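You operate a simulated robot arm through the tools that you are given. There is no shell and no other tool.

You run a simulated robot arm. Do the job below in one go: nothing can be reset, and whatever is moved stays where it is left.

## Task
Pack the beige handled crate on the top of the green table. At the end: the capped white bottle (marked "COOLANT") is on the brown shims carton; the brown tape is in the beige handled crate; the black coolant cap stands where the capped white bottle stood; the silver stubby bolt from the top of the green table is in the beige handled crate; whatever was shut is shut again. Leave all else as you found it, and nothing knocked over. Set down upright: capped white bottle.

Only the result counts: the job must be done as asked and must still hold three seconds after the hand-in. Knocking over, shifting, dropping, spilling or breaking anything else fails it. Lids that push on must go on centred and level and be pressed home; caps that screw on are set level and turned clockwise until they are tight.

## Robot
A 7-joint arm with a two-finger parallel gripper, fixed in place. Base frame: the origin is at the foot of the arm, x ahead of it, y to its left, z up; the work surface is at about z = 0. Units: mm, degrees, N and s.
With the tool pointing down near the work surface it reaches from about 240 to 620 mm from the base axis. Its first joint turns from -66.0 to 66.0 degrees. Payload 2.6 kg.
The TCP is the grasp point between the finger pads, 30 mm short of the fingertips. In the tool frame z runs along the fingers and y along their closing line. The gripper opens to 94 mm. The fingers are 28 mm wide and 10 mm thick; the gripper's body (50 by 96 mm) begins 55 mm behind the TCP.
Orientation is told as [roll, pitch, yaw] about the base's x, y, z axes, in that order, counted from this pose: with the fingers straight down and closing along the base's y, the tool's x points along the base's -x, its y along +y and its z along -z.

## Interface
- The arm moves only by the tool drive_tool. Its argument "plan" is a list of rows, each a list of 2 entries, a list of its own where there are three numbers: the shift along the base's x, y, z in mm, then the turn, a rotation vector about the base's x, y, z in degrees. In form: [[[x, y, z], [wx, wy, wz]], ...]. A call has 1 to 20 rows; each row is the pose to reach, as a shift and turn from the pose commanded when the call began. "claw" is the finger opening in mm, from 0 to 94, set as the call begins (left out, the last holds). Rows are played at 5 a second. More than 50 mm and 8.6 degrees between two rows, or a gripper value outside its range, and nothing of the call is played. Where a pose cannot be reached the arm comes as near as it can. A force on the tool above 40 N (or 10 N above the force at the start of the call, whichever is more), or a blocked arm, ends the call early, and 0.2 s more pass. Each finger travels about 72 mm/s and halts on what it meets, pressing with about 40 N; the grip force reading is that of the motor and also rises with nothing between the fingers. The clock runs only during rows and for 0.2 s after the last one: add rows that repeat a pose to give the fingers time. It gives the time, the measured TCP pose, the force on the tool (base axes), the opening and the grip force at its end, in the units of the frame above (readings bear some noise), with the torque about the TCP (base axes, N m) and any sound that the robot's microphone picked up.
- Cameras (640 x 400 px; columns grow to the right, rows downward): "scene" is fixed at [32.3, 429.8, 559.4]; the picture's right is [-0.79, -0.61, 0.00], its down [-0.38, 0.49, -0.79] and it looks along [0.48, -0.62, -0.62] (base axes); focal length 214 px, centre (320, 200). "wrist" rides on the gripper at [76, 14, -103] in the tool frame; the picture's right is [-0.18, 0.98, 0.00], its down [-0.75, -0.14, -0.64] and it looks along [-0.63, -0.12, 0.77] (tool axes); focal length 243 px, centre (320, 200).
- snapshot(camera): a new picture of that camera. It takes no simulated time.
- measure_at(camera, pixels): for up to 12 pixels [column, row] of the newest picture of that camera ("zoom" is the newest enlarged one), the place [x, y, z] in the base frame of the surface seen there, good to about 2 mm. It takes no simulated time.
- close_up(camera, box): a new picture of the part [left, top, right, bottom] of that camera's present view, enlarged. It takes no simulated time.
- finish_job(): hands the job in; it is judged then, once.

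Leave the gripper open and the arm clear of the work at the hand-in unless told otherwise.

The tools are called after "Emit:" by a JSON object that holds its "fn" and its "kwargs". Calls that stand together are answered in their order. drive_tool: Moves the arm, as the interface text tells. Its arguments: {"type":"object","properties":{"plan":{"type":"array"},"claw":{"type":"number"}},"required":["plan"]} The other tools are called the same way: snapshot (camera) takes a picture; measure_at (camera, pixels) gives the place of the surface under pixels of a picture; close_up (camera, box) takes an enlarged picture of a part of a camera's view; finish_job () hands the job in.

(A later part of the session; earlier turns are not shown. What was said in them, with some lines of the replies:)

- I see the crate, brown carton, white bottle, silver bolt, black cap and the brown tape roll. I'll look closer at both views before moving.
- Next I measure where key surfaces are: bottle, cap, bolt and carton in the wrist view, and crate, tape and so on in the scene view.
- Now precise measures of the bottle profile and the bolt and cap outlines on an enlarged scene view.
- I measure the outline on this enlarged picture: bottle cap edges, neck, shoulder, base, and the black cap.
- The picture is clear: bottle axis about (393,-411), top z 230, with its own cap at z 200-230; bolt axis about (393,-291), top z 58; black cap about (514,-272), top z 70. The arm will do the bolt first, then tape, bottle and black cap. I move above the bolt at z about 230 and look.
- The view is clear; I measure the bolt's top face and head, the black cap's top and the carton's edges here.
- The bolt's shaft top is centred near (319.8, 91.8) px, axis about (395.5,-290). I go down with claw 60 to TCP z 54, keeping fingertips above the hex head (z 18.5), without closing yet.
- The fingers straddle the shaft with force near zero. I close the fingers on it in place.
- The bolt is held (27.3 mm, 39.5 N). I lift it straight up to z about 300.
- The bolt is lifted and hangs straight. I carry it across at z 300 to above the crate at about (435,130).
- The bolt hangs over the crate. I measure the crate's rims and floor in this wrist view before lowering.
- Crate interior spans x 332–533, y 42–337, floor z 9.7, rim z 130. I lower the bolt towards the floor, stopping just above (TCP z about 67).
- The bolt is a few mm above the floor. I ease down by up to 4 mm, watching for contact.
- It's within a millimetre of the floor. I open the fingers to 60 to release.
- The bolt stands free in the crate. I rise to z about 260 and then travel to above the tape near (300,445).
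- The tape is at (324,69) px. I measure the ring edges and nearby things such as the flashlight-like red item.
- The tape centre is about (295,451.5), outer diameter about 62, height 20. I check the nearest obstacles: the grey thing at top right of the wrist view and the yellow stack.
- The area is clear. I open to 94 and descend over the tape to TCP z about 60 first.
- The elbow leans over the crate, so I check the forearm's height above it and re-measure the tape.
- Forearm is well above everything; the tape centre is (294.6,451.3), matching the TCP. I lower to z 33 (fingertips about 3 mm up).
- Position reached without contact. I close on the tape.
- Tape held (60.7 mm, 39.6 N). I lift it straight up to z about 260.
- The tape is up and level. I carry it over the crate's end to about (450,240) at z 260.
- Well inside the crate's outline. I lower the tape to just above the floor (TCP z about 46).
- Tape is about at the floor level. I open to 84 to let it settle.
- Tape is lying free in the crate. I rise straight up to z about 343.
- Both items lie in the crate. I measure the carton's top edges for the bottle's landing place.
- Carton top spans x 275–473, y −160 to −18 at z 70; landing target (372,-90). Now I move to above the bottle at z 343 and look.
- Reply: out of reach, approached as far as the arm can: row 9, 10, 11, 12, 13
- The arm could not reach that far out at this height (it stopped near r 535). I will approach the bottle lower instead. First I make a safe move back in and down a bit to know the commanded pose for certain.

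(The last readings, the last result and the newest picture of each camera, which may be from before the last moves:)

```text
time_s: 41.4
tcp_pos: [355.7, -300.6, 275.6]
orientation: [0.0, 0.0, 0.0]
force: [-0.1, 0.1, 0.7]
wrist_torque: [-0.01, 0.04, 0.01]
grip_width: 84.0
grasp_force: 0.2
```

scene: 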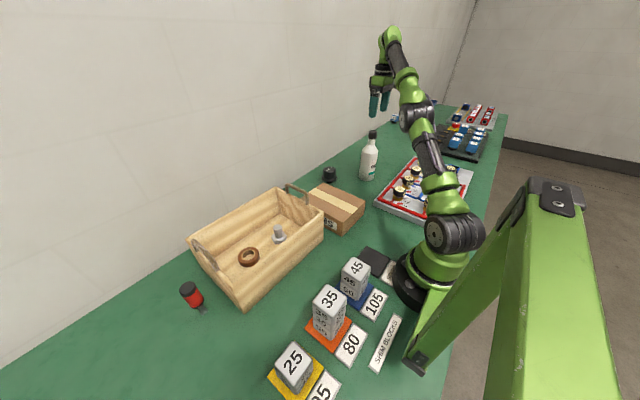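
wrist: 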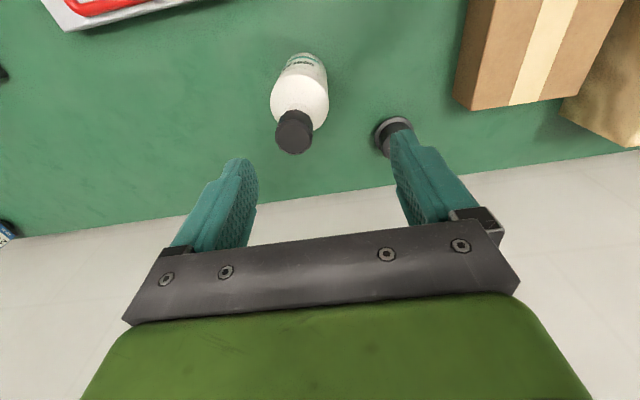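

The commanded pose is now about (355.8,-300.8,276.6). I move to a standoff on the near side of the bottle at (330,-411), open to 94, at z 277, staying clear of its cap.

Emit:
{"fn": "drive_tool", "kwargs": {"plan": [[[-5, -15, 0], [0, 0, 0]], [[-14, -42, 0], [0, 0, 0]], [[-22, -70, 0], [0, 0, 0]], [[-26, -95, 0], [0, 0, 0]], [[-26, -110.5, 0], [0, 0, 0]], [[-26, -110.5, 0], [0, 0, 0]]], "claw": 94}}

Emit:
{"fn": "snapshot", "kwargs": {"camera": "wrist"}}

Emit:
{"fn": "snapshot", "kwargs": {"camera": "scene"}}

```text
time_s: 42.8
tcp_pos: [329.3, -410.8, 274.2]
orientation: [0.0, 0.0, 0.1]
force: [-0.1, -0.4, -0.2]
wrist_torque: [0.0, 0.01, -0.02]
grip_width: 94.2
grasp_force: 0.1
```

```text
taken
```

wrist: 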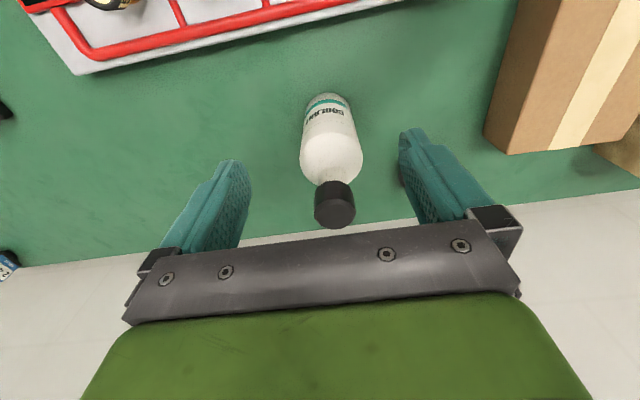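

```text
taken
```

scene: 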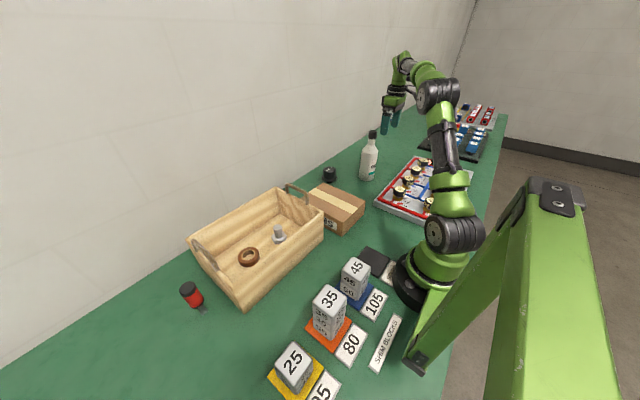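

I see the bottle's cap at (334,205) px. I enlarge and measure the cap, neck, shoulder and base to pin the axis.

Emit:
{"fn": "close_up", "kwargs": {"camera": "wrist", "box": [270, 80, 430, 240]}}

```text
2.50 times, centred on (350, 160) of wrist
```

zoom: 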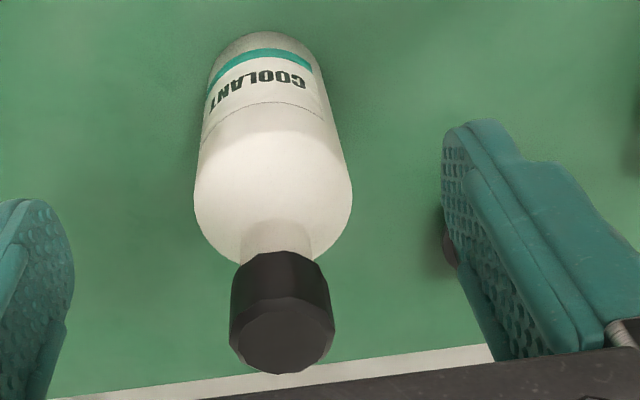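

I measure on this zoom: cap's end face, cap side, neck, body sides, and base.

Emit:
{"fn": "measure_at", "kwargs": {"camera": "zoom", "pixels": [[282, 336], [238, 325], [326, 325], [281, 310], [281, 365], [280, 285], [278, 258], [276, 240], [275, 205], [196, 190], [350, 195], [262, 60]]}}

Emit:
{"fn": "measure_at", "kwargs": {"camera": "wrist", "pixels": [[80, 70], [110, 72], [250, 35], [130, 5], [380, 5], [300, 25]]}}

```text
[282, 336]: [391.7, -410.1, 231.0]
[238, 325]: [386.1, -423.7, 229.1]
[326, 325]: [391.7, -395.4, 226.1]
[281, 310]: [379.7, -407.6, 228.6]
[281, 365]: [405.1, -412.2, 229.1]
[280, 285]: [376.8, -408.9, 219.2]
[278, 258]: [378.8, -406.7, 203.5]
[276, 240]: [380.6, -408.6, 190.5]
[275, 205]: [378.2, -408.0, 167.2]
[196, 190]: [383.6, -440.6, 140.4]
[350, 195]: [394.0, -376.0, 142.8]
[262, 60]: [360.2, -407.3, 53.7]
```

```text
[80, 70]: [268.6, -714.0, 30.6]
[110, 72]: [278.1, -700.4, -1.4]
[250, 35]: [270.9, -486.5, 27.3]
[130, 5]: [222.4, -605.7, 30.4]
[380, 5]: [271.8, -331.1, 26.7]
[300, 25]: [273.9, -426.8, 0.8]
```

Bottle axis is (393,-409.5): cap z 201–230, neck below to about 178. I descend at the standoff to TCP z 215 with the fingers straddling the bottle's line, not yet going forward.

Emit:
{"fn": "drive_tool", "kwargs": {"plan": [[[0, 1.5, -10], [0, 0, 0]], [[0, 1.5, -25], [0, 0, 0]], [[0, 1.5, -42], [0, 0, 0]], [[0, 1.5, -55], [0, 0, 0]], [[0, 1.5, -61], [0, 0, 0]], [[0, 1.5, -61], [0, 0, 0]]]}}

Emit:
{"fn": "drive_tool", "kwargs": {"plan": [[[0, 0, 0], [0, 0, 0]]]}}

Emit:
{"fn": "snapshot", "kwargs": {"camera": "wrist"}}

```text
time_s: 44.2
tcp_pos: [328.7, -408.1, 215.1]
orientation: [0.0, 0.0, -0.1]
force: [0.6, -0.3, 0.2]
wrist_torque: [0.02, 0.0, 0.01]
grip_width: 94.0
grasp_force: 0.2
```

```text
time_s: 44.6
tcp_pos: [327.9, -409.7, 215.2]
orientation: [0.1, -0.1, -0.1]
force: [0.3, -0.2, 0.0]
wrist_torque: [0.01, 0.02, -0.01]
grip_width: 94.0
grasp_force: 0.1
```

```text
taken
```

wrist: 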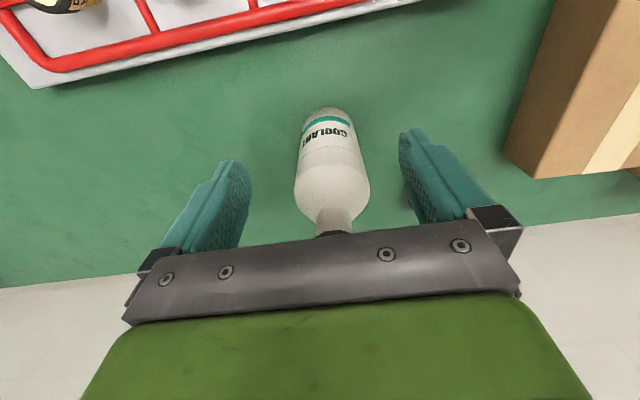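

The bottle's neck is lined up between the fingers. I advance along +x by 64 mm to the bottle's axis.

Emit:
{"fn": "drive_tool", "kwargs": {"plan": [[[6, 0, 0], [0, 0, 0]], [[18, 0, 0], [0, 0, 0]], [[30, 0, 0], [0, 0, 0]], [[42, 0, 0], [0, 0, 0]], [[54, 0, 0], [0, 0, 0]], [[61, 0, 0], [0, 0, 0]], [[64.3, 0, 0], [0, 0, 0]], [[64.3, 0, 0], [0, 0, 0]]]}}

Emit:
{"fn": "snapshot", "kwargs": {"camera": "wrist"}}

Emit:
{"fn": "close_up", "kwargs": {"camera": "scene", "box": [316, 90, 416, 190]}}

```text
time_s: 46.4
tcp_pos: [392.9, -408.1, 213.9]
orientation: [0.1, 0.1, 0.1]
force: [1.0, 0.4, -0.3]
wrist_torque: [-0.03, 0.0, -0.01]
grip_width: 94.1
grasp_force: 0.1
```

```text
taken
```

wrist: 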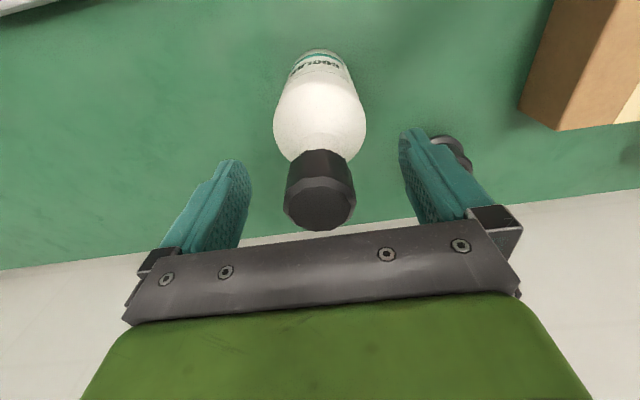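

```text
4.00 times, centred on (366, 140) of scene
```

zoom: 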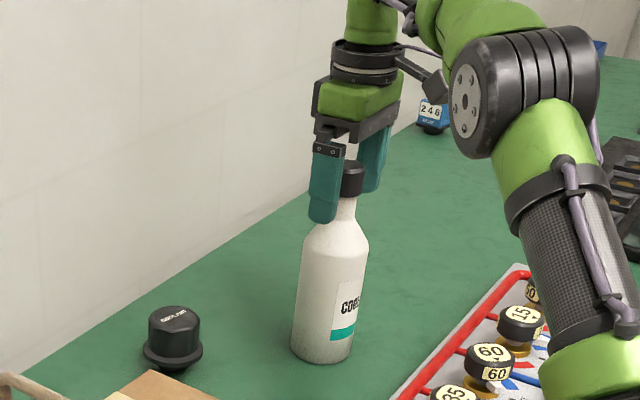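

Fingers straddle the cap. I check the cap's end-face position once more before closing.

Emit:
{"fn": "measure_at", "kwargs": {"camera": "wrist", "pixels": [[320, 208], [288, 205], [352, 205], [320, 190], [320, 227], [287, 180], [353, 178], [275, 125], [365, 125]]}}

```text
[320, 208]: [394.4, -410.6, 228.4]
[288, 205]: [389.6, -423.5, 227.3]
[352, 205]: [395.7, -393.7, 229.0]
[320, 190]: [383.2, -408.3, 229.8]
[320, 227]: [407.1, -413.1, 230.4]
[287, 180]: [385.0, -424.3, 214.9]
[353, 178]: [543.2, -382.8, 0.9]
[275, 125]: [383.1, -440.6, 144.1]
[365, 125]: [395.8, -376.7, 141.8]
```

Cap centre is about (394,-409), under the TCP. I close on the bottle's cap.

Emit:
{"fn": "drive_tool", "kwargs": {"plan": [[[0, 0, 0], [0, 0, 0]], [[0, 0, 0], [0, 0, 0]], [[0, 0, 0], [0, 0, 0]], [[0, 0, 0], [0, 0, 0]], [[0, 0, 0], [0, 0, 0]]], "claw": 24}}

Emit:
{"fn": "snapshot", "kwargs": {"camera": "wrist"}}

```text
time_s: 47.6
tcp_pos: [392.6, -409.5, 213.5]
orientation: [0.0, 0.0, 0.1]
force: [0.7, -2.0, 0.4]
wrist_torque: [-0.19, -0.1, -0.02]
grip_width: 36.1
grasp_force: 39.7
```

```text
taken
```

wrist: 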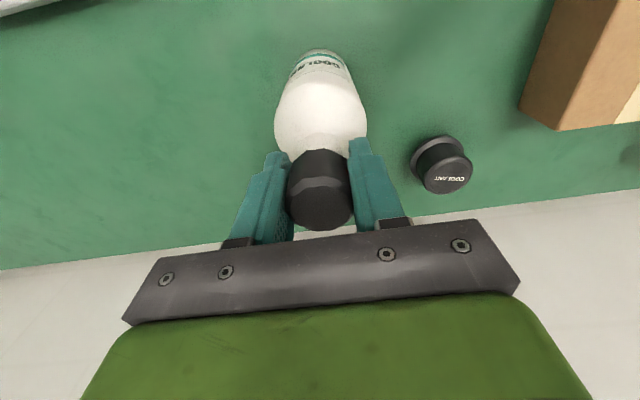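

The cap is gripped (36.1 mm, 39.7 N). I lift slowly by 10 mm and check that the bottle rises with it.

Emit:
{"fn": "drive_tool", "kwargs": {"plan": [[[0, 0, 1], [0, 0, 0]], [[0, 0, 3], [0, 0, 0]], [[0, 0, 6], [0, 0, 0]], [[0, 0, 10], [0, 0, 0]], [[0, 0, 10], [0, 0, 0]]]}}

Emit:
{"fn": "snapshot", "kwargs": {"camera": "wrist"}}

Emit:
{"fn": "close_up", "kwargs": {"camera": "scene", "box": [316, 90, 416, 190]}}

```text
time_s: 48.8
tcp_pos: [392.0, -409.4, 224.6]
orientation: [-0.1, 0.0, -0.1]
force: [0.2, -0.1, -3.9]
wrist_torque: [-0.01, 0.04, -0.01]
grip_width: 35.6
grasp_force: 39.9
```

```text
taken
```

wrist: 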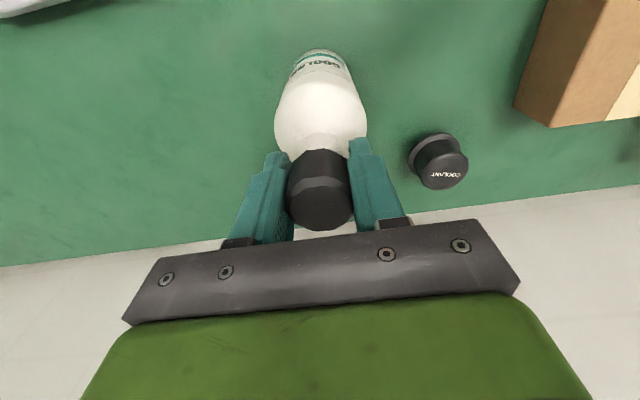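

```text
4.00 times, centred on (366, 140) of scene
```

zoom: 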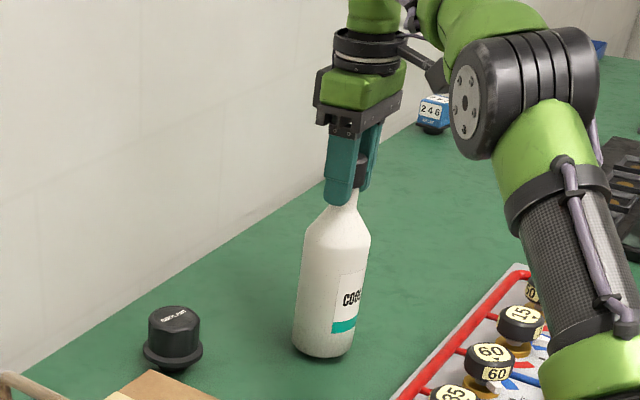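

The whole bottle rose, weight about 4 N, hanging straight. I raise it while moving towards the carton: to about (385,-320,305).

Emit:
{"fn": "drive_tool", "kwargs": {"plan": [[[0, 3, 6], [0, 0, 0]], [[-1, 10, 16], [0, 0, 0]], [[-2, 20, 28], [0, 0, 0]], [[-3, 31, 40], [0, 0, 0]], [[-4, 43, 52], [0, 0, 0]], [[-5, 56, 64], [0, 0, 0]], [[-6, 69, 74], [0, 0, 0]], [[-7, 81, 80], [0, 0, 0]], [[-8, 88, 82], [0, 0, 0]], [[-8, 89, 82], [0, 0, 0]], [[-8, 89, 82], [0, 0, 0]]]}}

Emit:
{"fn": "snapshot", "kwargs": {"camera": "wrist"}}

Emit:
{"fn": "snapshot", "kwargs": {"camera": "scene"}}

```text
time_s: 51.2
tcp_pos: [385.2, -319.9, 305.7]
orientation: [0.0, 0.0, 0.1]
force: [0.0, -0.6, -4.7]
wrist_torque: [0.01, 0.04, 0.01]
grip_width: 35.7
grasp_force: 40.2
```

```text
taken
```

wrist: 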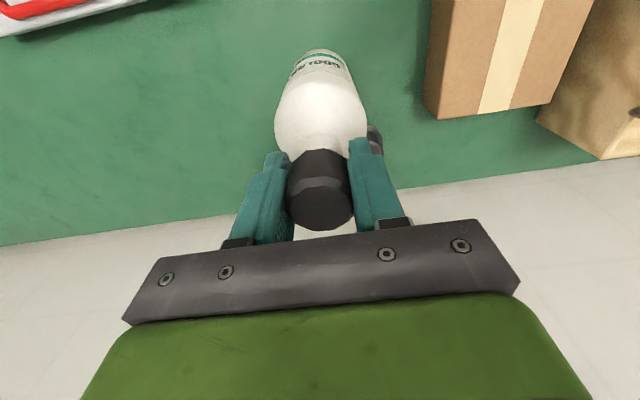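

```text
taken
```

scene: 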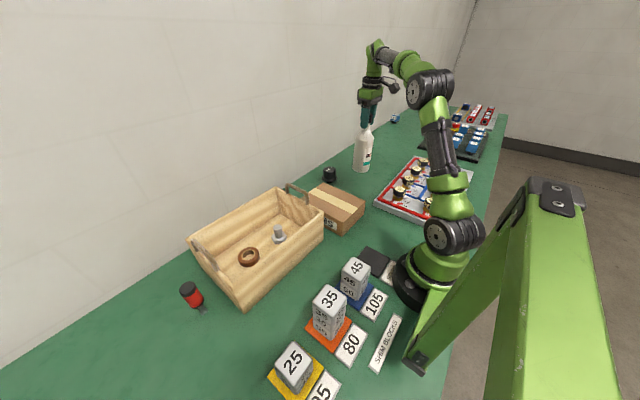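

The bottle's base is about 91 mm up. I carry it over the carton to (372,-90).

Emit:
{"fn": "drive_tool", "kwargs": {"plan": [[[0, 5, 2], [0, 0, 0]], [[-1, 17, 4], [0, 0, 0]], [[-2, 35, 4], [0, 0, 0]], [[-3, 55, 4], [0, 0, 0]], [[-4, 75, 4], [0, 0, 0]], [[-5, 95, 4], [0, 0, 0]], [[-6, 115, 4], [0, 0, 0]], [[-7, 135, 4], [0, 0, 0]], [[-8, 155, 4], [0, 0, 0]], [[-9, 175, 4], [0, 0, 0]], [[-10, 195, 4], [0, 0, 0]], [[-12, 212, 4], [0, 0, 0]], [[-13, 224, 4], [0, 0, 0]], [[-13, 230, 4], [0, 0, 0]], [[-13, 230, 4], [0, 0, 0]], [[-13, 230, 4], [0, 0, 0]]]}}

Emit:
{"fn": "snapshot", "kwargs": {"camera": "wrist"}}

Emit:
{"fn": "snapshot", "kwargs": {"camera": "scene"}}

Emit:
{"fn": "close_up", "kwargs": {"camera": "scene", "box": [270, 110, 390, 240]}}

```text
time_s: 54.6
tcp_pos: [373.3, -90.5, 310.6]
orientation: [0.0, 0.0, 0.0]
force: [-0.4, 0.0, -5.6]
wrist_torque: [0.02, 0.02, -0.01]
grip_width: 35.8
grasp_force: 40.1
```

```text
taken
```

wrist: 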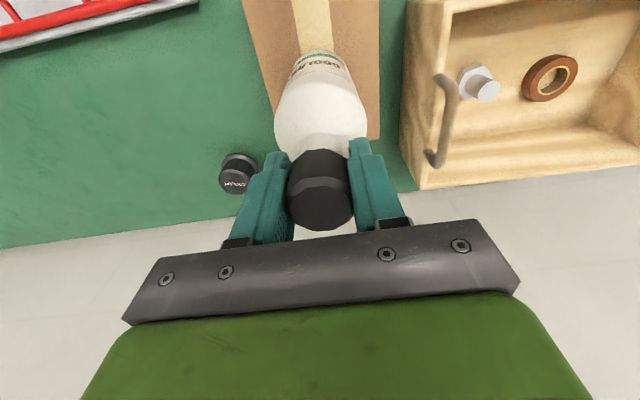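

```text
taken
```

scene: 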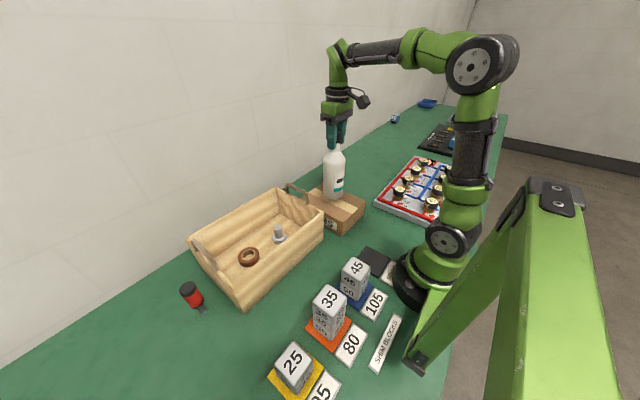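

```text
3.08 times, centred on (330, 175) of scene
```

zoom: 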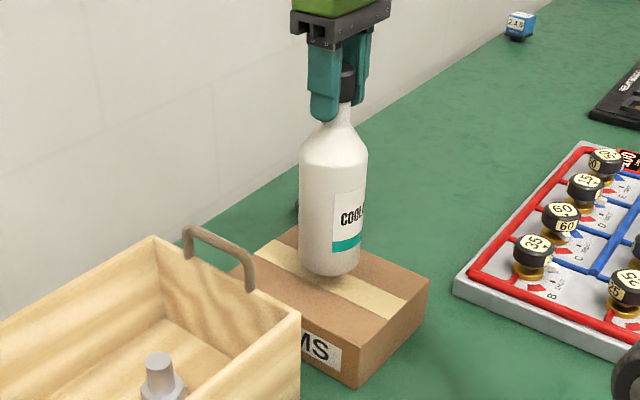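

Bottle is over the carton's middle. I lower 20 mm, slowing.

Emit:
{"fn": "drive_tool", "kwargs": {"plan": [[[0, 0, -5], [0, 0, 0]], [[0, 0, -11], [0, 0, 0]], [[0, 0, -16], [0, 0, 0]], [[0, 0, -19], [0, 0, 0]], [[0, 0, -21], [0, 0, 0]], [[0, 0, -21], [0, 0, 0]]]}}

Emit:
{"fn": "close_up", "kwargs": {"camera": "scene", "box": [280, 130, 380, 240]}}

```text
time_s: 56.0
tcp_pos: [371.8, -90.0, 287.5]
orientation: [0.0, 0.0, -0.1]
force: [-0.5, -0.1, -5.4]
wrist_torque: [-0.03, 0.01, -0.01]
grip_width: 35.6
grasp_force: 40.0
```

```text
3.64 times, centred on (330, 185) of scene
```

zoom: 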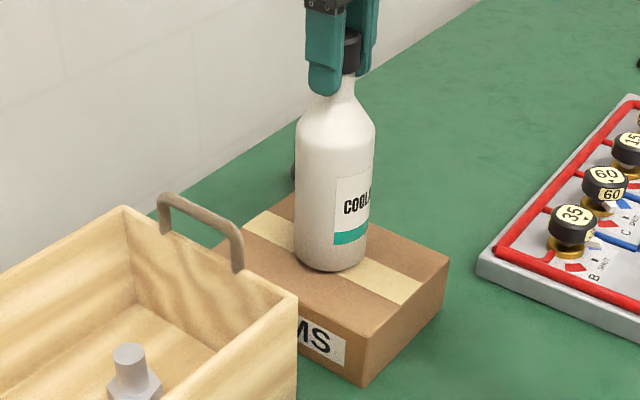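

A few mm left. I go down 3 mm more in small steps and read the force (now −5 N hanging).

Emit:
{"fn": "drive_tool", "kwargs": {"plan": [[[0, 0, -1], [0, 0, 0]], [[0, 0, -2], [0, 0, 0]], [[0, 0, -3], [0, 0, 0]], [[0, 0, -3], [0, 0, 0]]]}}

```text
time_s: 57.0
tcp_pos: [370.9, -89.8, 285.5]
orientation: [0.0, 0.0, 0.0]
force: [-0.7, 0.1, -5.4]
wrist_torque: [-0.01, -0.01, 0.01]
grip_width: 35.8
grasp_force: 40.5
```

Still hanging. Another 1.5 mm in half-millimetre steps.

Emit:
{"fn": "drive_tool", "kwargs": {"plan": [[[0, 0, -0.5], [0, 0, 0]], [[0, 0, -1], [0, 0, 0]], [[0, 0, -1.5], [0, 0, 0]], [[0, 0, -1.5], [0, 0, 0]]]}}

```text
time_s: 58.0
tcp_pos: [369.6, -90.8, 283.5]
orientation: [0.0, 0.0, 0.0]
force: [0.5, -0.1, -4.8]
wrist_torque: [0.0, 0.05, 0.01]
grip_width: 35.6
grasp_force: 40.4
```

Still mostly hanging (−4.8 N). Another 1 mm.

Emit:
{"fn": "drive_tool", "kwargs": {"plan": [[[0, 0, -0.5], [0, 0, 0]], [[0, 0, -1], [0, 0, 0]], [[0, 0, -1], [0, 0, 0]]]}}

```text
time_s: 58.8
tcp_pos: [372.3, -90.8, 283.7]
orientation: [-0.1, 0.0, 0.0]
force: [-4.0, -0.1, 2.9]
wrist_torque: [0.06, 0.96, -0.02]
grip_width: 36.0
grasp_force: 40.3
```

Contact felt (force changed to +2.9 N). I back off 0.4 mm and see that the load is light before opening.

Emit:
{"fn": "drive_tool", "kwargs": {"plan": [[[0, 0, 0.4], [0, 0, 0]], [[0, 0, 0.4], [0, 0, 0]]]}}

Emit:
{"fn": "close_up", "kwargs": {"camera": "scene", "box": [280, 130, 380, 240]}}

Emit:
{"fn": "snapshot", "kwargs": {"camera": "wrist"}}

```text
time_s: 59.4
tcp_pos: [371.9, -91.3, 283.6]
orientation: [0.0, 0.0, 0.0]
force: [-3.1, 0.0, 5.4]
wrist_torque: [0.07, 0.78, 0.02]
grip_width: 35.5
grasp_force: 39.9
```

```text
3.64 times, centred on (330, 185) of scene
```

zoom: 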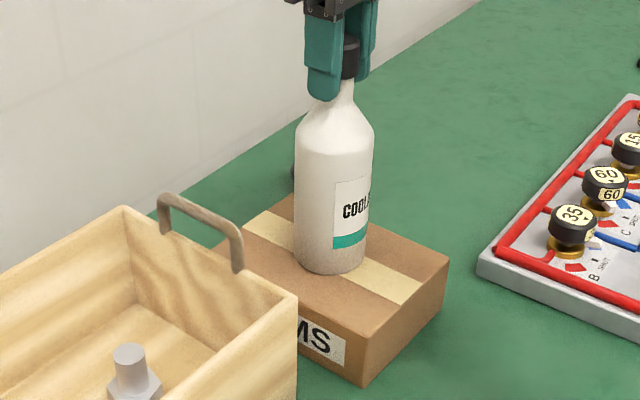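

```text
taken
```

wrist: 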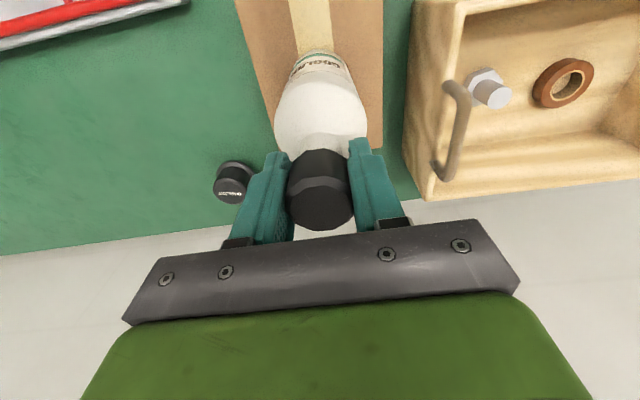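

Still a light press (about 10 N on the carton). I raise another 0.5 mm to ease it.

Emit:
{"fn": "drive_tool", "kwargs": {"plan": [[[0, 0, 0.3], [0, 0, 0]], [[0, 0, 0.5], [0, 0, 0]], [[0, 0, 0.5], [0, 0, 0]]]}}

```text
time_s: 60.2
tcp_pos: [372.5, -90.8, 282.8]
orientation: [0.0, 0.0, 0.1]
force: [1.0, 0.2, 3.0]
wrist_torque: [-0.04, 0.1, 0.01]
grip_width: 35.7
grasp_force: 40.1
```

Lateral load and torque are near zero now. I open the fingers fully to release the bottle.

Emit:
{"fn": "drive_tool", "kwargs": {"plan": [[[0, 0, 0], [0, 0, 0]], [[0, 0, 0], [0, 0, 0]], [[0, 0, 0], [0, 0, 0]], [[0, 0, 0], [0, 0, 0]], [[0, 0, 0], [0, 0, 0]]], "claw": 94}}

Emit:
{"fn": "snapshot", "kwargs": {"camera": "wrist"}}

Emit:
{"fn": "close_up", "kwargs": {"camera": "scene", "box": [280, 110, 380, 240]}}

```text
time_s: 61.4
tcp_pos: [372.1, -90.5, 282.6]
orientation: [-0.1, 0.1, 0.0]
force: [-0.3, -0.9, -0.1]
wrist_torque: [0.0, 0.0, 0.01]
grip_width: 93.9
grasp_force: 0.0
```

```text
taken
```

wrist: 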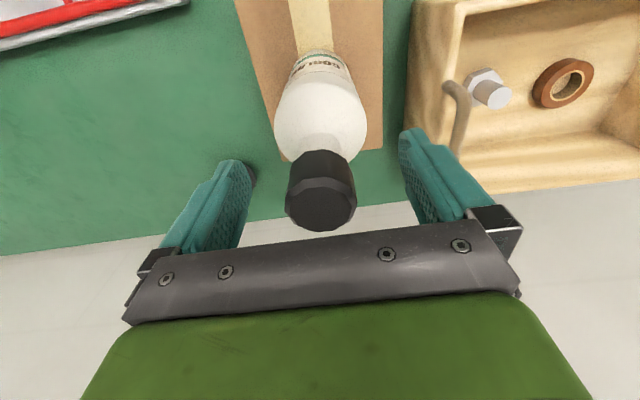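

```text
3.08 times, centred on (330, 175) of scene
```

zoom: 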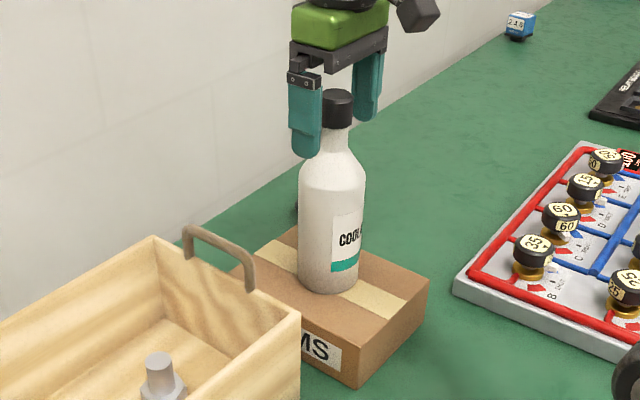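

The bottle stands upright on the carton, free of the fingers. I rise straight 72 mm to clear its top, then move sideways away from it toward the black cap, then down to about z 230 at (450,-272).

Emit:
{"fn": "drive_tool", "kwargs": {"plan": [[[0, 0, 8], [0, 0, 0]], [[0, 0, 25], [0, 0, 0]], [[0, 0, 45], [0, 0, 0]], [[0, 0, 62], [0, 0, 0]], [[0, 0, 72], [0, 0, 0]], [[3, -15, 72], [0, 0, 0]], [[8, -42, 72], [0, 0, 0]], [[14, -72, 72], [0, 0, 0]], [[20, -102, 72], [0, 0, 0]], [[26, -132, 72], [0, 0, 0]], [[34, -160, 60], [0, 0, 0]], [[46, -178, 38], [0, 0, 0]], [[60, -181, 10], [0, 0, 0]], [[70, -181, -18], [0, 0, 0]], [[76, -181, -40], [0, 0, 0]], [[78, -181, -52], [0, 0, 0]], [[78, -181, -52], [0, 0, 0]]]}}

Emit:
{"fn": "snapshot", "kwargs": {"camera": "wrist"}}

Emit:
{"fn": "snapshot", "kwargs": {"camera": "scene"}}

```text
time_s: 65.0
tcp_pos: [450.8, -271.2, 231.6]
orientation: [0.1, 0.0, -0.1]
force: [-0.4, -0.1, 0.4]
wrist_torque: [-0.01, 0.0, 0.02]
grip_width: 94.0
grasp_force: 0.1
```

```text
taken
```

wrist: 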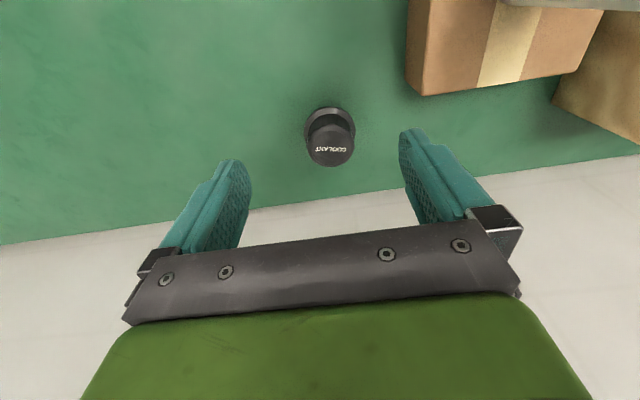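

```text
taken
```

scene: 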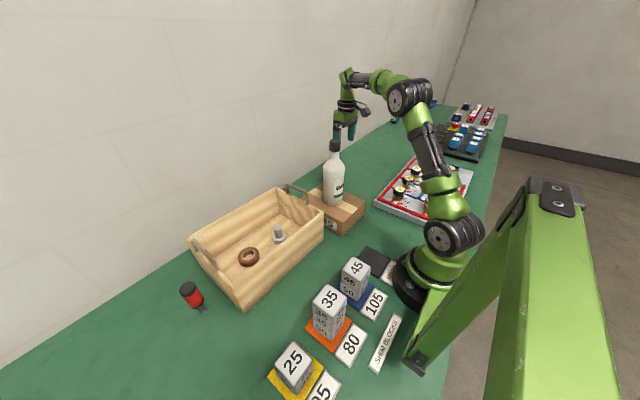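

The black cap is at (330,145) px. I enlarge and measure its top and flange.

Emit:
{"fn": "close_up", "kwargs": {"camera": "wrist", "box": [266, 90, 394, 190]}}

```text
4.00 times, centred on (330, 140) of wrist
```

zoom: 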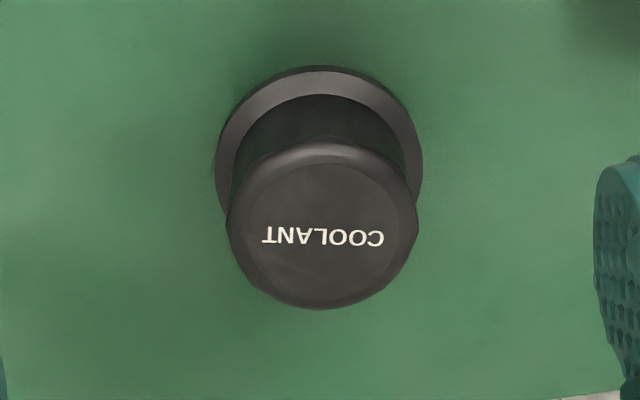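

Emit:
{"fn": "measure_at", "kwargs": {"camera": "zoom", "pixels": [[322, 225], [322, 160], [322, 295], [245, 225], [400, 225], [323, 112], [323, 85], [323, 74], [230, 150], [414, 160], [320, 140], [230, 230]]}}

```text
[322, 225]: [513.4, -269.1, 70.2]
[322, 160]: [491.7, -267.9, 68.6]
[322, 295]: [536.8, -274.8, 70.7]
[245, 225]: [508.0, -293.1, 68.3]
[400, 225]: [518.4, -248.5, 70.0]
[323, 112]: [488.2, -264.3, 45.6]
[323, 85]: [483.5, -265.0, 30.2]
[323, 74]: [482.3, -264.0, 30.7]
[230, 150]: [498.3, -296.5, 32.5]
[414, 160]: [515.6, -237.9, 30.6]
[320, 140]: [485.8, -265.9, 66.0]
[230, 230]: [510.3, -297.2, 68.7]
```

Cap centre is about (513,-270), top z 70, body diameter about 55, flange top z 30. I move over it and down to z 120 with the fingers open.

Emit:
{"fn": "drive_tool", "kwargs": {"plan": [[[8, 0, -6], [0, 0, 0]], [[22, 0.5, -20], [0, 0, 0]], [[36, 1, -40], [0, 0, 0]], [[48, 1.4, -60], [0, 0, 0]], [[58, 1.4, -80], [0, 0, 0]], [[62.6, 1.4, -100], [0, 0, 0]], [[62.6, 1.4, -111], [0, 0, 0]], [[62.6, 1.4, -111], [0, 0, 0]]]}}

Emit:
{"fn": "drive_tool", "kwargs": {"plan": [[[0, 0, 0], [0, 0, 0]]]}}

Emit:
{"fn": "snapshot", "kwargs": {"camera": "wrist"}}

Emit:
{"fn": "snapshot", "kwargs": {"camera": "scene"}}

```text
time_s: 66.8
tcp_pos: [513.0, -270.9, 121.0]
orientation: [0.1, 0.1, 0.0]
force: [0.1, -0.7, 0.3]
wrist_torque: [0.0, 0.02, 0.02]
grip_width: 94.1
grasp_force: 0.0
```

```text
time_s: 67.2
tcp_pos: [512.5, -270.6, 121.2]
orientation: [0.0, 0.0, 0.0]
force: [0.5, -0.7, 0.1]
wrist_torque: [0.03, 0.0, 0.0]
grip_width: 93.9
grasp_force: 0.1
```

```text
taken
```

wrist: 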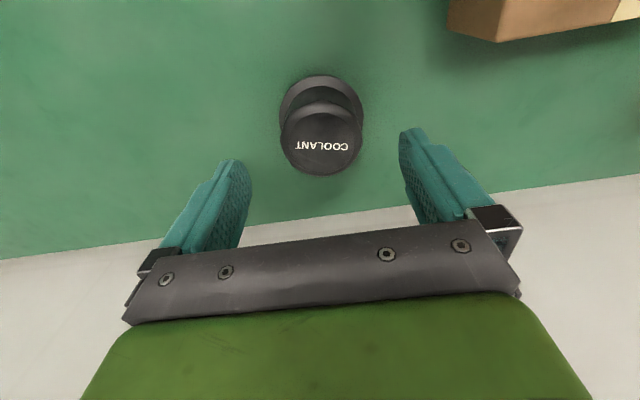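

```text
taken
```

scene: 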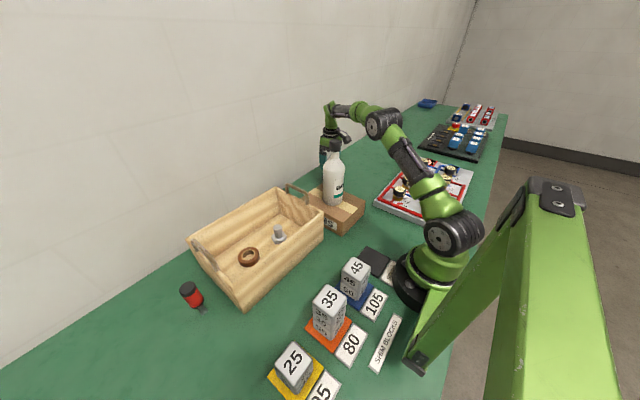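

The fingers straddle the cap. I check the forearm's place relative to the bottle before going lower.

Emit:
{"fn": "measure_at", "kwargs": {"camera": "scene", "pixels": [[335, 112], [350, 110], [365, 115], [375, 130], [400, 150], [410, 170], [327, 130], [335, 145], [333, 155]]}}

Emit:
{"fn": "measure_at", "kwargs": {"camera": "wrist", "pixels": [[321, 145], [321, 110], [321, 173], [283, 145], [360, 145], [321, 90], [281, 112], [362, 112]]}}

```text
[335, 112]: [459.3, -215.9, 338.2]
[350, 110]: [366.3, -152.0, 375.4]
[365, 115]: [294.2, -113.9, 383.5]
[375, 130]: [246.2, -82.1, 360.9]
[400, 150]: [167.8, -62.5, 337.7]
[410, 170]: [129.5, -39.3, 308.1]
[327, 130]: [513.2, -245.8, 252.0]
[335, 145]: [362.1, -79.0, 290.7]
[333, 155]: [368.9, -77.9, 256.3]
```

```text
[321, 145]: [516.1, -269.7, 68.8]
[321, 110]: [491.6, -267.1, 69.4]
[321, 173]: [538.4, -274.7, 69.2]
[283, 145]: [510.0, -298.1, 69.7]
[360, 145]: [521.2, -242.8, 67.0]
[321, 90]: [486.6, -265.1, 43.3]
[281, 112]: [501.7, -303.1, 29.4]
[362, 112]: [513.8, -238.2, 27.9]
```

The forearm passes about 40 mm beside and above the bottle's cap: clear. The cap centre is (513.5,-270.5), under the TCP. I go down to z 64.

Emit:
{"fn": "drive_tool", "kwargs": {"plan": [[[0.5, 0, -10], [0, 0, 0]], [[0.5, 0, -22], [0, 0, 0]], [[0.5, 0, -34], [0, 0, 0]], [[0.5, 0, -45], [0, 0, 0]], [[0.5, 0, -53], [0, 0, 0]], [[0.5, 0, -57], [0, 0, 0]], [[0.5, 0, -57], [0, 0, 0]]]}}

Emit:
{"fn": "snapshot", "kwargs": {"camera": "wrist"}}

Emit:
{"fn": "close_up", "kwargs": {"camera": "scene", "box": [290, 90, 420, 220]}}

```text
time_s: 68.8
tcp_pos: [513.2, -270.8, 64.1]
orientation: [0.0, -0.1, 0.0]
force: [0.3, 0.1, -0.2]
wrist_torque: [0.03, 0.02, -0.03]
grip_width: 94.3
grasp_force: 0.0
```

```text
taken
```

wrist: 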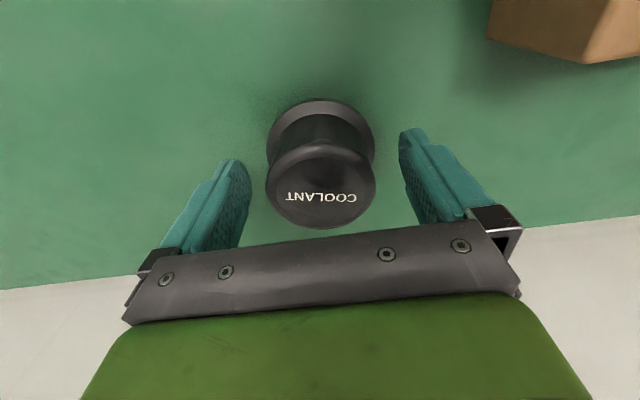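

```text
3.08 times, centred on (355, 155) of scene
```

zoom: 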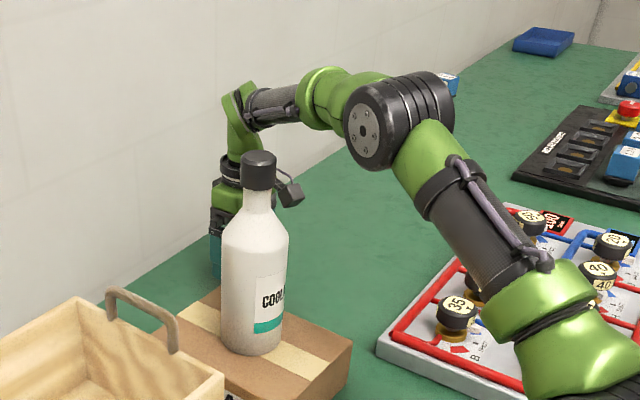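

Good position, no contact forces. I close on the black cap's body.

Emit:
{"fn": "drive_tool", "kwargs": {"plan": [[[0, 0, 0], [0, 0, 0]], [[0, 0, 0], [0, 0, 0]], [[0, 0, 0], [0, 0, 0]], [[0, 0, 0], [0, 0, 0]]], "claw": 44}}

Emit:
{"fn": "snapshot", "kwargs": {"camera": "wrist"}}

```text
time_s: 69.8
tcp_pos: [512.4, -269.7, 65.4]
orientation: [-0.1, 0.0, 0.0]
force: [-0.8, -0.3, -0.4]
wrist_torque: [-0.02, 0.0, 0.04]
grip_width: 57.8
grasp_force: 39.6
```

```text
taken
```

wrist: 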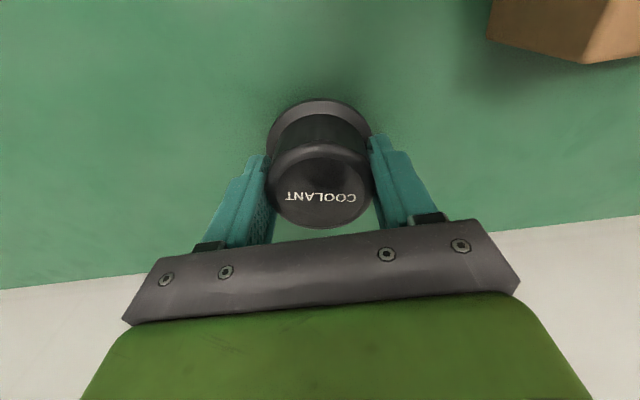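

Cap held (57.8 mm, 39.6 N). I lift it straight to z about 125.

Emit:
{"fn": "drive_tool", "kwargs": {"plan": [[[0, 0, 2], [0, 0, 0]], [[0, 0, 8], [0, 0, 0]], [[0, 0, 18], [0, 0, 0]], [[0, 0, 32], [0, 0, 0]], [[0, 0, 46], [0, 0, 0]], [[0, 0, 57], [0, 0, 0]], [[0, 0, 60], [0, 0, 0]], [[0, 0, 60], [0, 0, 0]]]}}

Emit:
{"fn": "snapshot", "kwargs": {"camera": "wrist"}}

```text
time_s: 71.6
tcp_pos: [514.4, -269.7, 123.8]
orientation: [0.0, 0.0, 0.1]
force: [0.3, 0.0, -0.7]
wrist_torque: [0.0, 0.03, 0.0]
grip_width: 57.4
grasp_force: 40.1
```

```text
taken
```

wrist: 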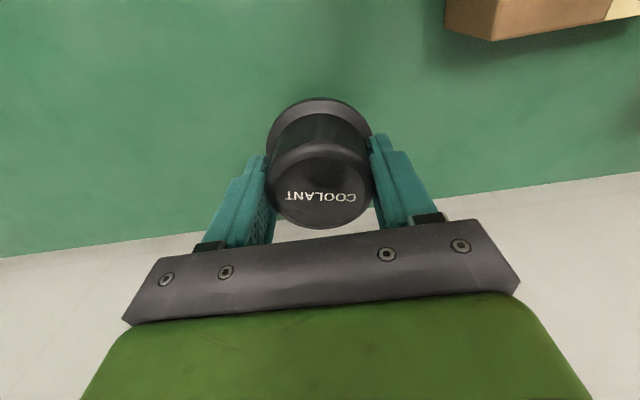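

Lifted cleanly and level. I carry it to the bottle's former spot (393,-409.5) at z about 124.

Emit:
{"fn": "drive_tool", "kwargs": {"plan": [[[-5, -6, 0], [0, 0, 0]], [[-17, -20, 0], [0, 0, 0]], [[-33, -38, 0], [0, 0, 0]], [[-49, -57, 0], [0, 0, 0]], [[-65, -75, 0], [0, 0, 0]], [[-81, -94, 0], [0, 0, 0]], [[-97, -112, 0], [0, 0, 0]], [[-110, -128, 0], [0, 0, 0]], [[-118, -137, 0], [0, 0, 0]], [[-120, -139, 0], [0, 0, 0]], [[-120, -139, 0], [0, 0, 0]]]}}

Emit:
{"fn": "drive_tool", "kwargs": {"plan": [[[0, 0, 0], [0, 0, 0]]]}}

Emit:
{"fn": "snapshot", "kwargs": {"camera": "wrist"}}

Emit:
{"fn": "snapshot", "kwargs": {"camera": "scene"}}

```text
time_s: 74.0
tcp_pos: [394.6, -409.0, 123.6]
orientation: [-0.1, 0.0, 0.0]
force: [0.4, 0.0, -1.0]
wrist_torque: [0.01, 0.04, -0.02]
grip_width: 57.1
grasp_force: 40.3
```

```text
time_s: 74.4
tcp_pos: [394.6, -408.7, 124.3]
orientation: [0.0, 0.0, 0.1]
force: [-0.5, -0.5, -1.2]
wrist_torque: [0.01, 0.02, 0.0]
grip_width: 57.2
grasp_force: 39.5
```

```text
taken
```

wrist: 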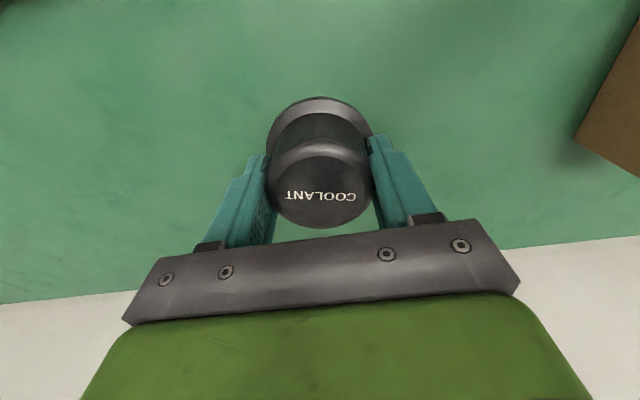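

```text
taken
```

scene: 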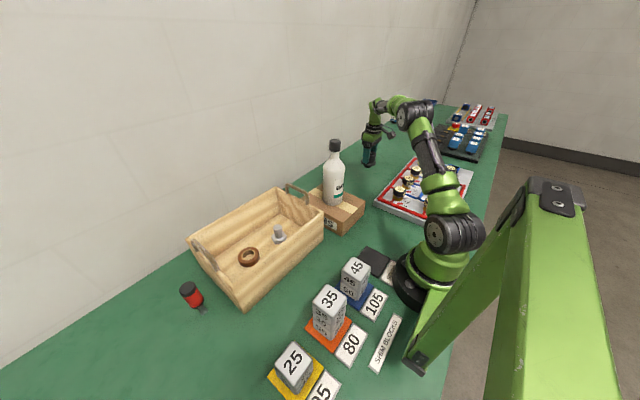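

At (394.4,-408.9). I lower by 57 mm with a 1 mm correction, stopping about 3 mm above the table.

Emit:
{"fn": "drive_tool", "kwargs": {"plan": [[[-0.8, -0.4, -8], [0, 0, 0]], [[-0.8, -0.4, -20], [0, 0, 0]], [[-0.8, -0.4, -33], [0, 0, 0]], [[-0.8, -0.4, -44], [0, 0, 0]], [[-0.8, -0.4, -52], [0, 0, 0]], [[-0.8, -0.4, -56], [0, 0, 0]], [[-0.8, -0.4, -57.5], [0, 0, 0]], [[-0.8, -0.4, -57.5], [0, 0, 0]]]}}

Emit:
{"fn": "close_up", "kwargs": {"camera": "scene", "box": [330, 90, 430, 190]}}

```text
time_s: 76.2
tcp_pos: [393.6, -409.0, 65.7]
orientation: [0.0, 0.0, 0.0]
force: [1.2, 0.4, -1.2]
wrist_torque: [0.02, 0.02, -0.04]
grip_width: 56.9
grasp_force: 40.6
```

```text
4.00 times, centred on (380, 140) of scene
```

zoom: 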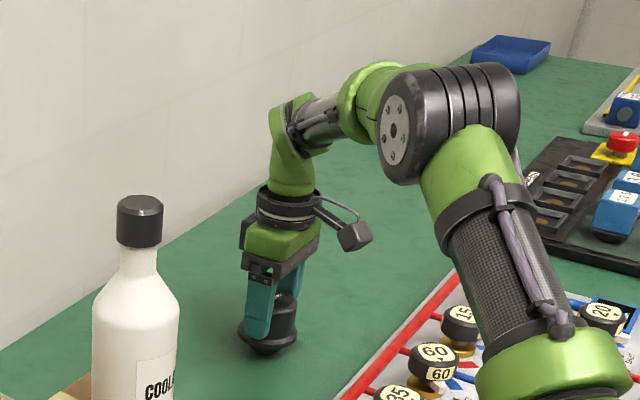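

Cap is about 2 mm above the table. I ease down 2 mm in half-millimetre steps.

Emit:
{"fn": "drive_tool", "kwargs": {"plan": [[[0, 0, -0.5], [0, 0, 0]], [[0, 0, -1], [0, 0, 0]], [[0, 0, -1.5], [0, 0, 0]], [[0, 0, -2], [0, 0, 0]], [[0, 0, -2], [0, 0, 0]]]}}

```text
time_s: 77.4
tcp_pos: [391.2, -409.2, 64.4]
orientation: [0.0, 0.0, 0.0]
force: [0.5, -0.2, -1.0]
wrist_torque: [-0.02, 0.02, -0.01]
grip_width: 57.1
grasp_force: 40.3
```

No contact yet (−1.0 N). Another 1 mm.

Emit:
{"fn": "drive_tool", "kwargs": {"plan": [[[0, 0, -0.5], [0, 0, 0]], [[0, 0, -1], [0, 0, 0]], [[0, 0, -1], [0, 0, 0]]]}}

```text
time_s: 78.2
tcp_pos: [393.2, -411.0, 63.9]
orientation: [0.0, -0.1, 0.0]
force: [-2.3, 3.0, 7.6]
wrist_torque: [0.07, 0.16, -0.04]
grip_width: 56.8
grasp_force: 40.3
```

Contact with the table (+7.6 N). I back off 0.4 mm and then open to 88.

Emit:
{"fn": "drive_tool", "kwargs": {"plan": [[[0, 0, 0.4], [0, 0, 0]], [[0, 0, 0.4], [0, 0, 0]]]}}

Emit:
{"fn": "drive_tool", "kwargs": {"plan": [[[0, 0, 0], [0, 0, 0]], [[0, 0, 0], [0, 0, 0]], [[0, 0, 0], [0, 0, 0]], [[0, 0, 0], [0, 0, 0]]], "claw": 94}}

Emit:
{"fn": "snapshot", "kwargs": {"camera": "wrist"}}

```text
time_s: 78.8
tcp_pos: [393.0, -409.6, 65.3]
orientation: [-0.1, 0.0, 0.2]
force: [1.1, -1.7, 5.7]
wrist_torque: [-0.14, -0.05, 0.04]
grip_width: 56.9
grasp_force: 40.0
```

```text
time_s: 79.8
tcp_pos: [391.7, -409.1, 63.9]
orientation: [0.0, 0.0, 0.1]
force: [0.6, -0.2, 0.1]
wrist_torque: [0.0, 0.0, -0.01]
grip_width: 94.1
grasp_force: 0.0
```

```text
taken
```

wrist: 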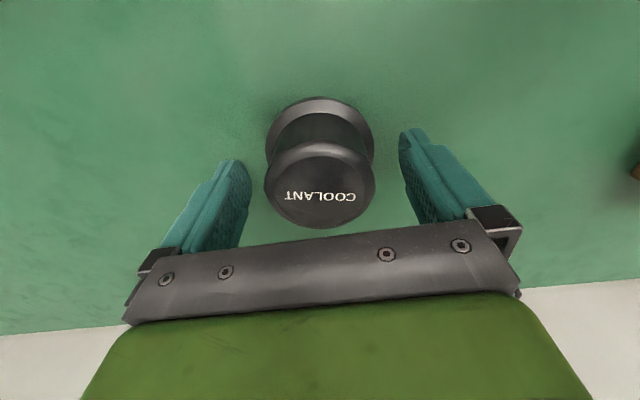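

The cap stands free at the bottle's spot. I rise straight up to z about 210, then move back and up to a clear place.

Emit:
{"fn": "drive_tool", "kwargs": {"plan": [[[0, 0, 8], [0, 0, 0]], [[0, 0, 25], [0, 0, 0]], [[0, 0, 50], [0, 0, 0]], [[0, 0, 80], [0, 0, 0]], [[0, 0, 110], [0, 0, 0]], [[0, 0, 140], [0, 0, 0]], [[-10, 15, 165], [0, 0, 0]], [[-25, 35, 190], [0, 0, 0]], [[-40, 60, 215], [0, 0, 0]], [[-50, 80, 235], [0, 0, 0]], [[-55, 90, 245], [0, 0, 0]], [[-55, 90, 245], [0, 0, 0]]]}}

Emit:
{"fn": "snapshot", "kwargs": {"camera": "wrist"}}

Emit:
{"fn": "snapshot", "kwargs": {"camera": "scene"}}

Emit:
{"fn": "close_up", "kwargs": {"camera": "scene", "box": [280, 120, 440, 240]}}

```text
time_s: 82.4
tcp_pos: [337.8, -319.0, 309.4]
orientation: [0.0, 0.0, 0.0]
force: [-0.6, -0.5, 0.0]
wrist_torque: [-0.01, 0.0, 0.06]
grip_width: 93.9
grasp_force: 0.0
```

```text
taken
```

wrist: 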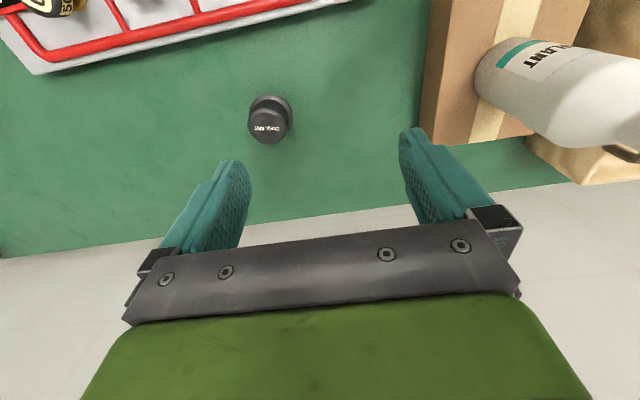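

```text
taken
```

scene: 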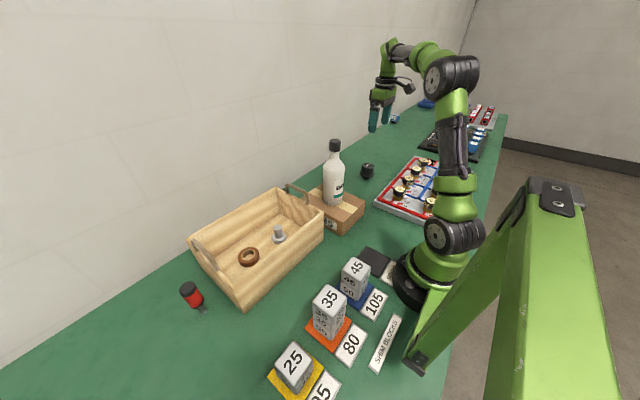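

```text
3.33 times, centred on (360, 180) of scene
```

zoom: 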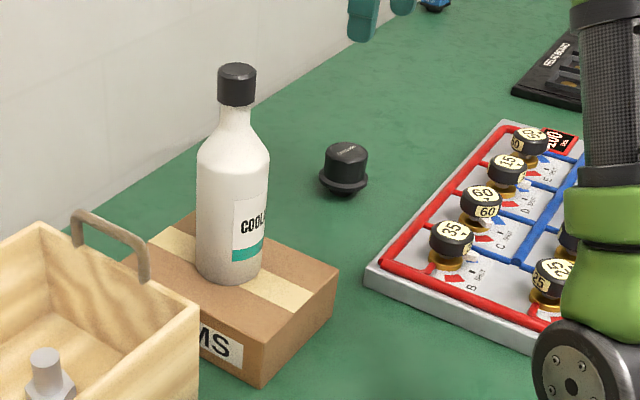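

All looks in order. I check final positions: black cap, carton edges, bottle base and contents of the crate.

Emit:
{"fn": "measure_at", "kwargs": {"camera": "zoom", "pixels": [[346, 150], [344, 172], [344, 187], [335, 272], [262, 345], [190, 215], [232, 280], [235, 70], [237, 90], [232, 230], [265, 380]]}}

Emit:
{"fn": "measure_at", "kwargs": {"camera": "wrist", "pixels": [[267, 127], [250, 125], [284, 125], [267, 141], [288, 115], [270, 98], [440, 141], [533, 133]]}}

Emit:
{"fn": "close_up", "kwargs": {"camera": "scene", "box": [160, 180, 360, 305]}}

```text
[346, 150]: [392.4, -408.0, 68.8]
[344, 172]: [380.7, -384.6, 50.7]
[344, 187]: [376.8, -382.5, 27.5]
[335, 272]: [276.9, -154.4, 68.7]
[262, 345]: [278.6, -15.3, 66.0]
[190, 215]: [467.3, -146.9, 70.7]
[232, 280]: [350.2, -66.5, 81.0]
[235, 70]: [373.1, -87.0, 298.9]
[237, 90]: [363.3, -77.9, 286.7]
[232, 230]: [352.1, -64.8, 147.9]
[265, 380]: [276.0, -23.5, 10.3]
```

```text
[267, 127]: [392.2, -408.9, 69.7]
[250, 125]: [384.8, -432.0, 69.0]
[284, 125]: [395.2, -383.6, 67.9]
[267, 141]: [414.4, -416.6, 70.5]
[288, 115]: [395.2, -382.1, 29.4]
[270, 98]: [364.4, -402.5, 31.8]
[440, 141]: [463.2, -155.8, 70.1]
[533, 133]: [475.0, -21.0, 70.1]
```

```text
3.20 times, centred on (260, 242) of scene
```

zoom: 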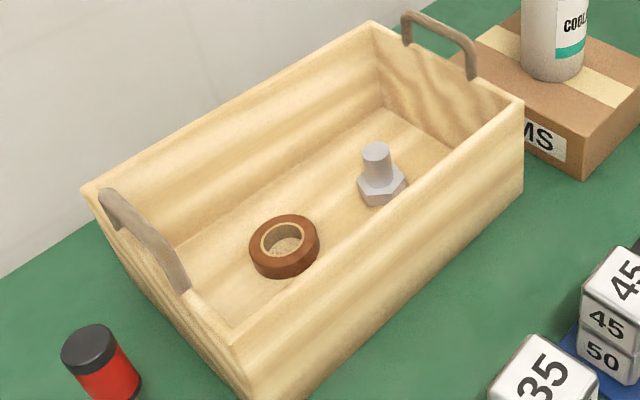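

The bottle stands upright on the carton, with its top at (373,-87,299), and the carton has not moved. The black cap stands at about (393,-409), where the bottle was. The tape and bolt lie in the crate. I opened nothing, so there is nothing to shut. The gripper is open and clear, so I hand in.

Emit:
{"fn": "finish_job", "kwargs": {}}

```text
The job is handed in.
```

I moved all four items as asked and handed the job in. No verdict came back, so this rests on my last camera measurements.

- **Bottle:** the capped white bottle stands upright near the middle of the brown shims carton, and the carton has not shifted.
- **Tape and bolt:** the brown tape lies flat on the floor of the beige crate. The silver stubby bolt stands upright there too.
- **Black coolant cap:** it stands at about (393, -409), which is where the bottle stood, to within the 2 mm measuring error.
- **Everything else:** I opened nothing, so there was nothing to shut again. I saw nothing knocked over or moved out of place.

The gripper was open and the arm was clear of the work at hand-in.
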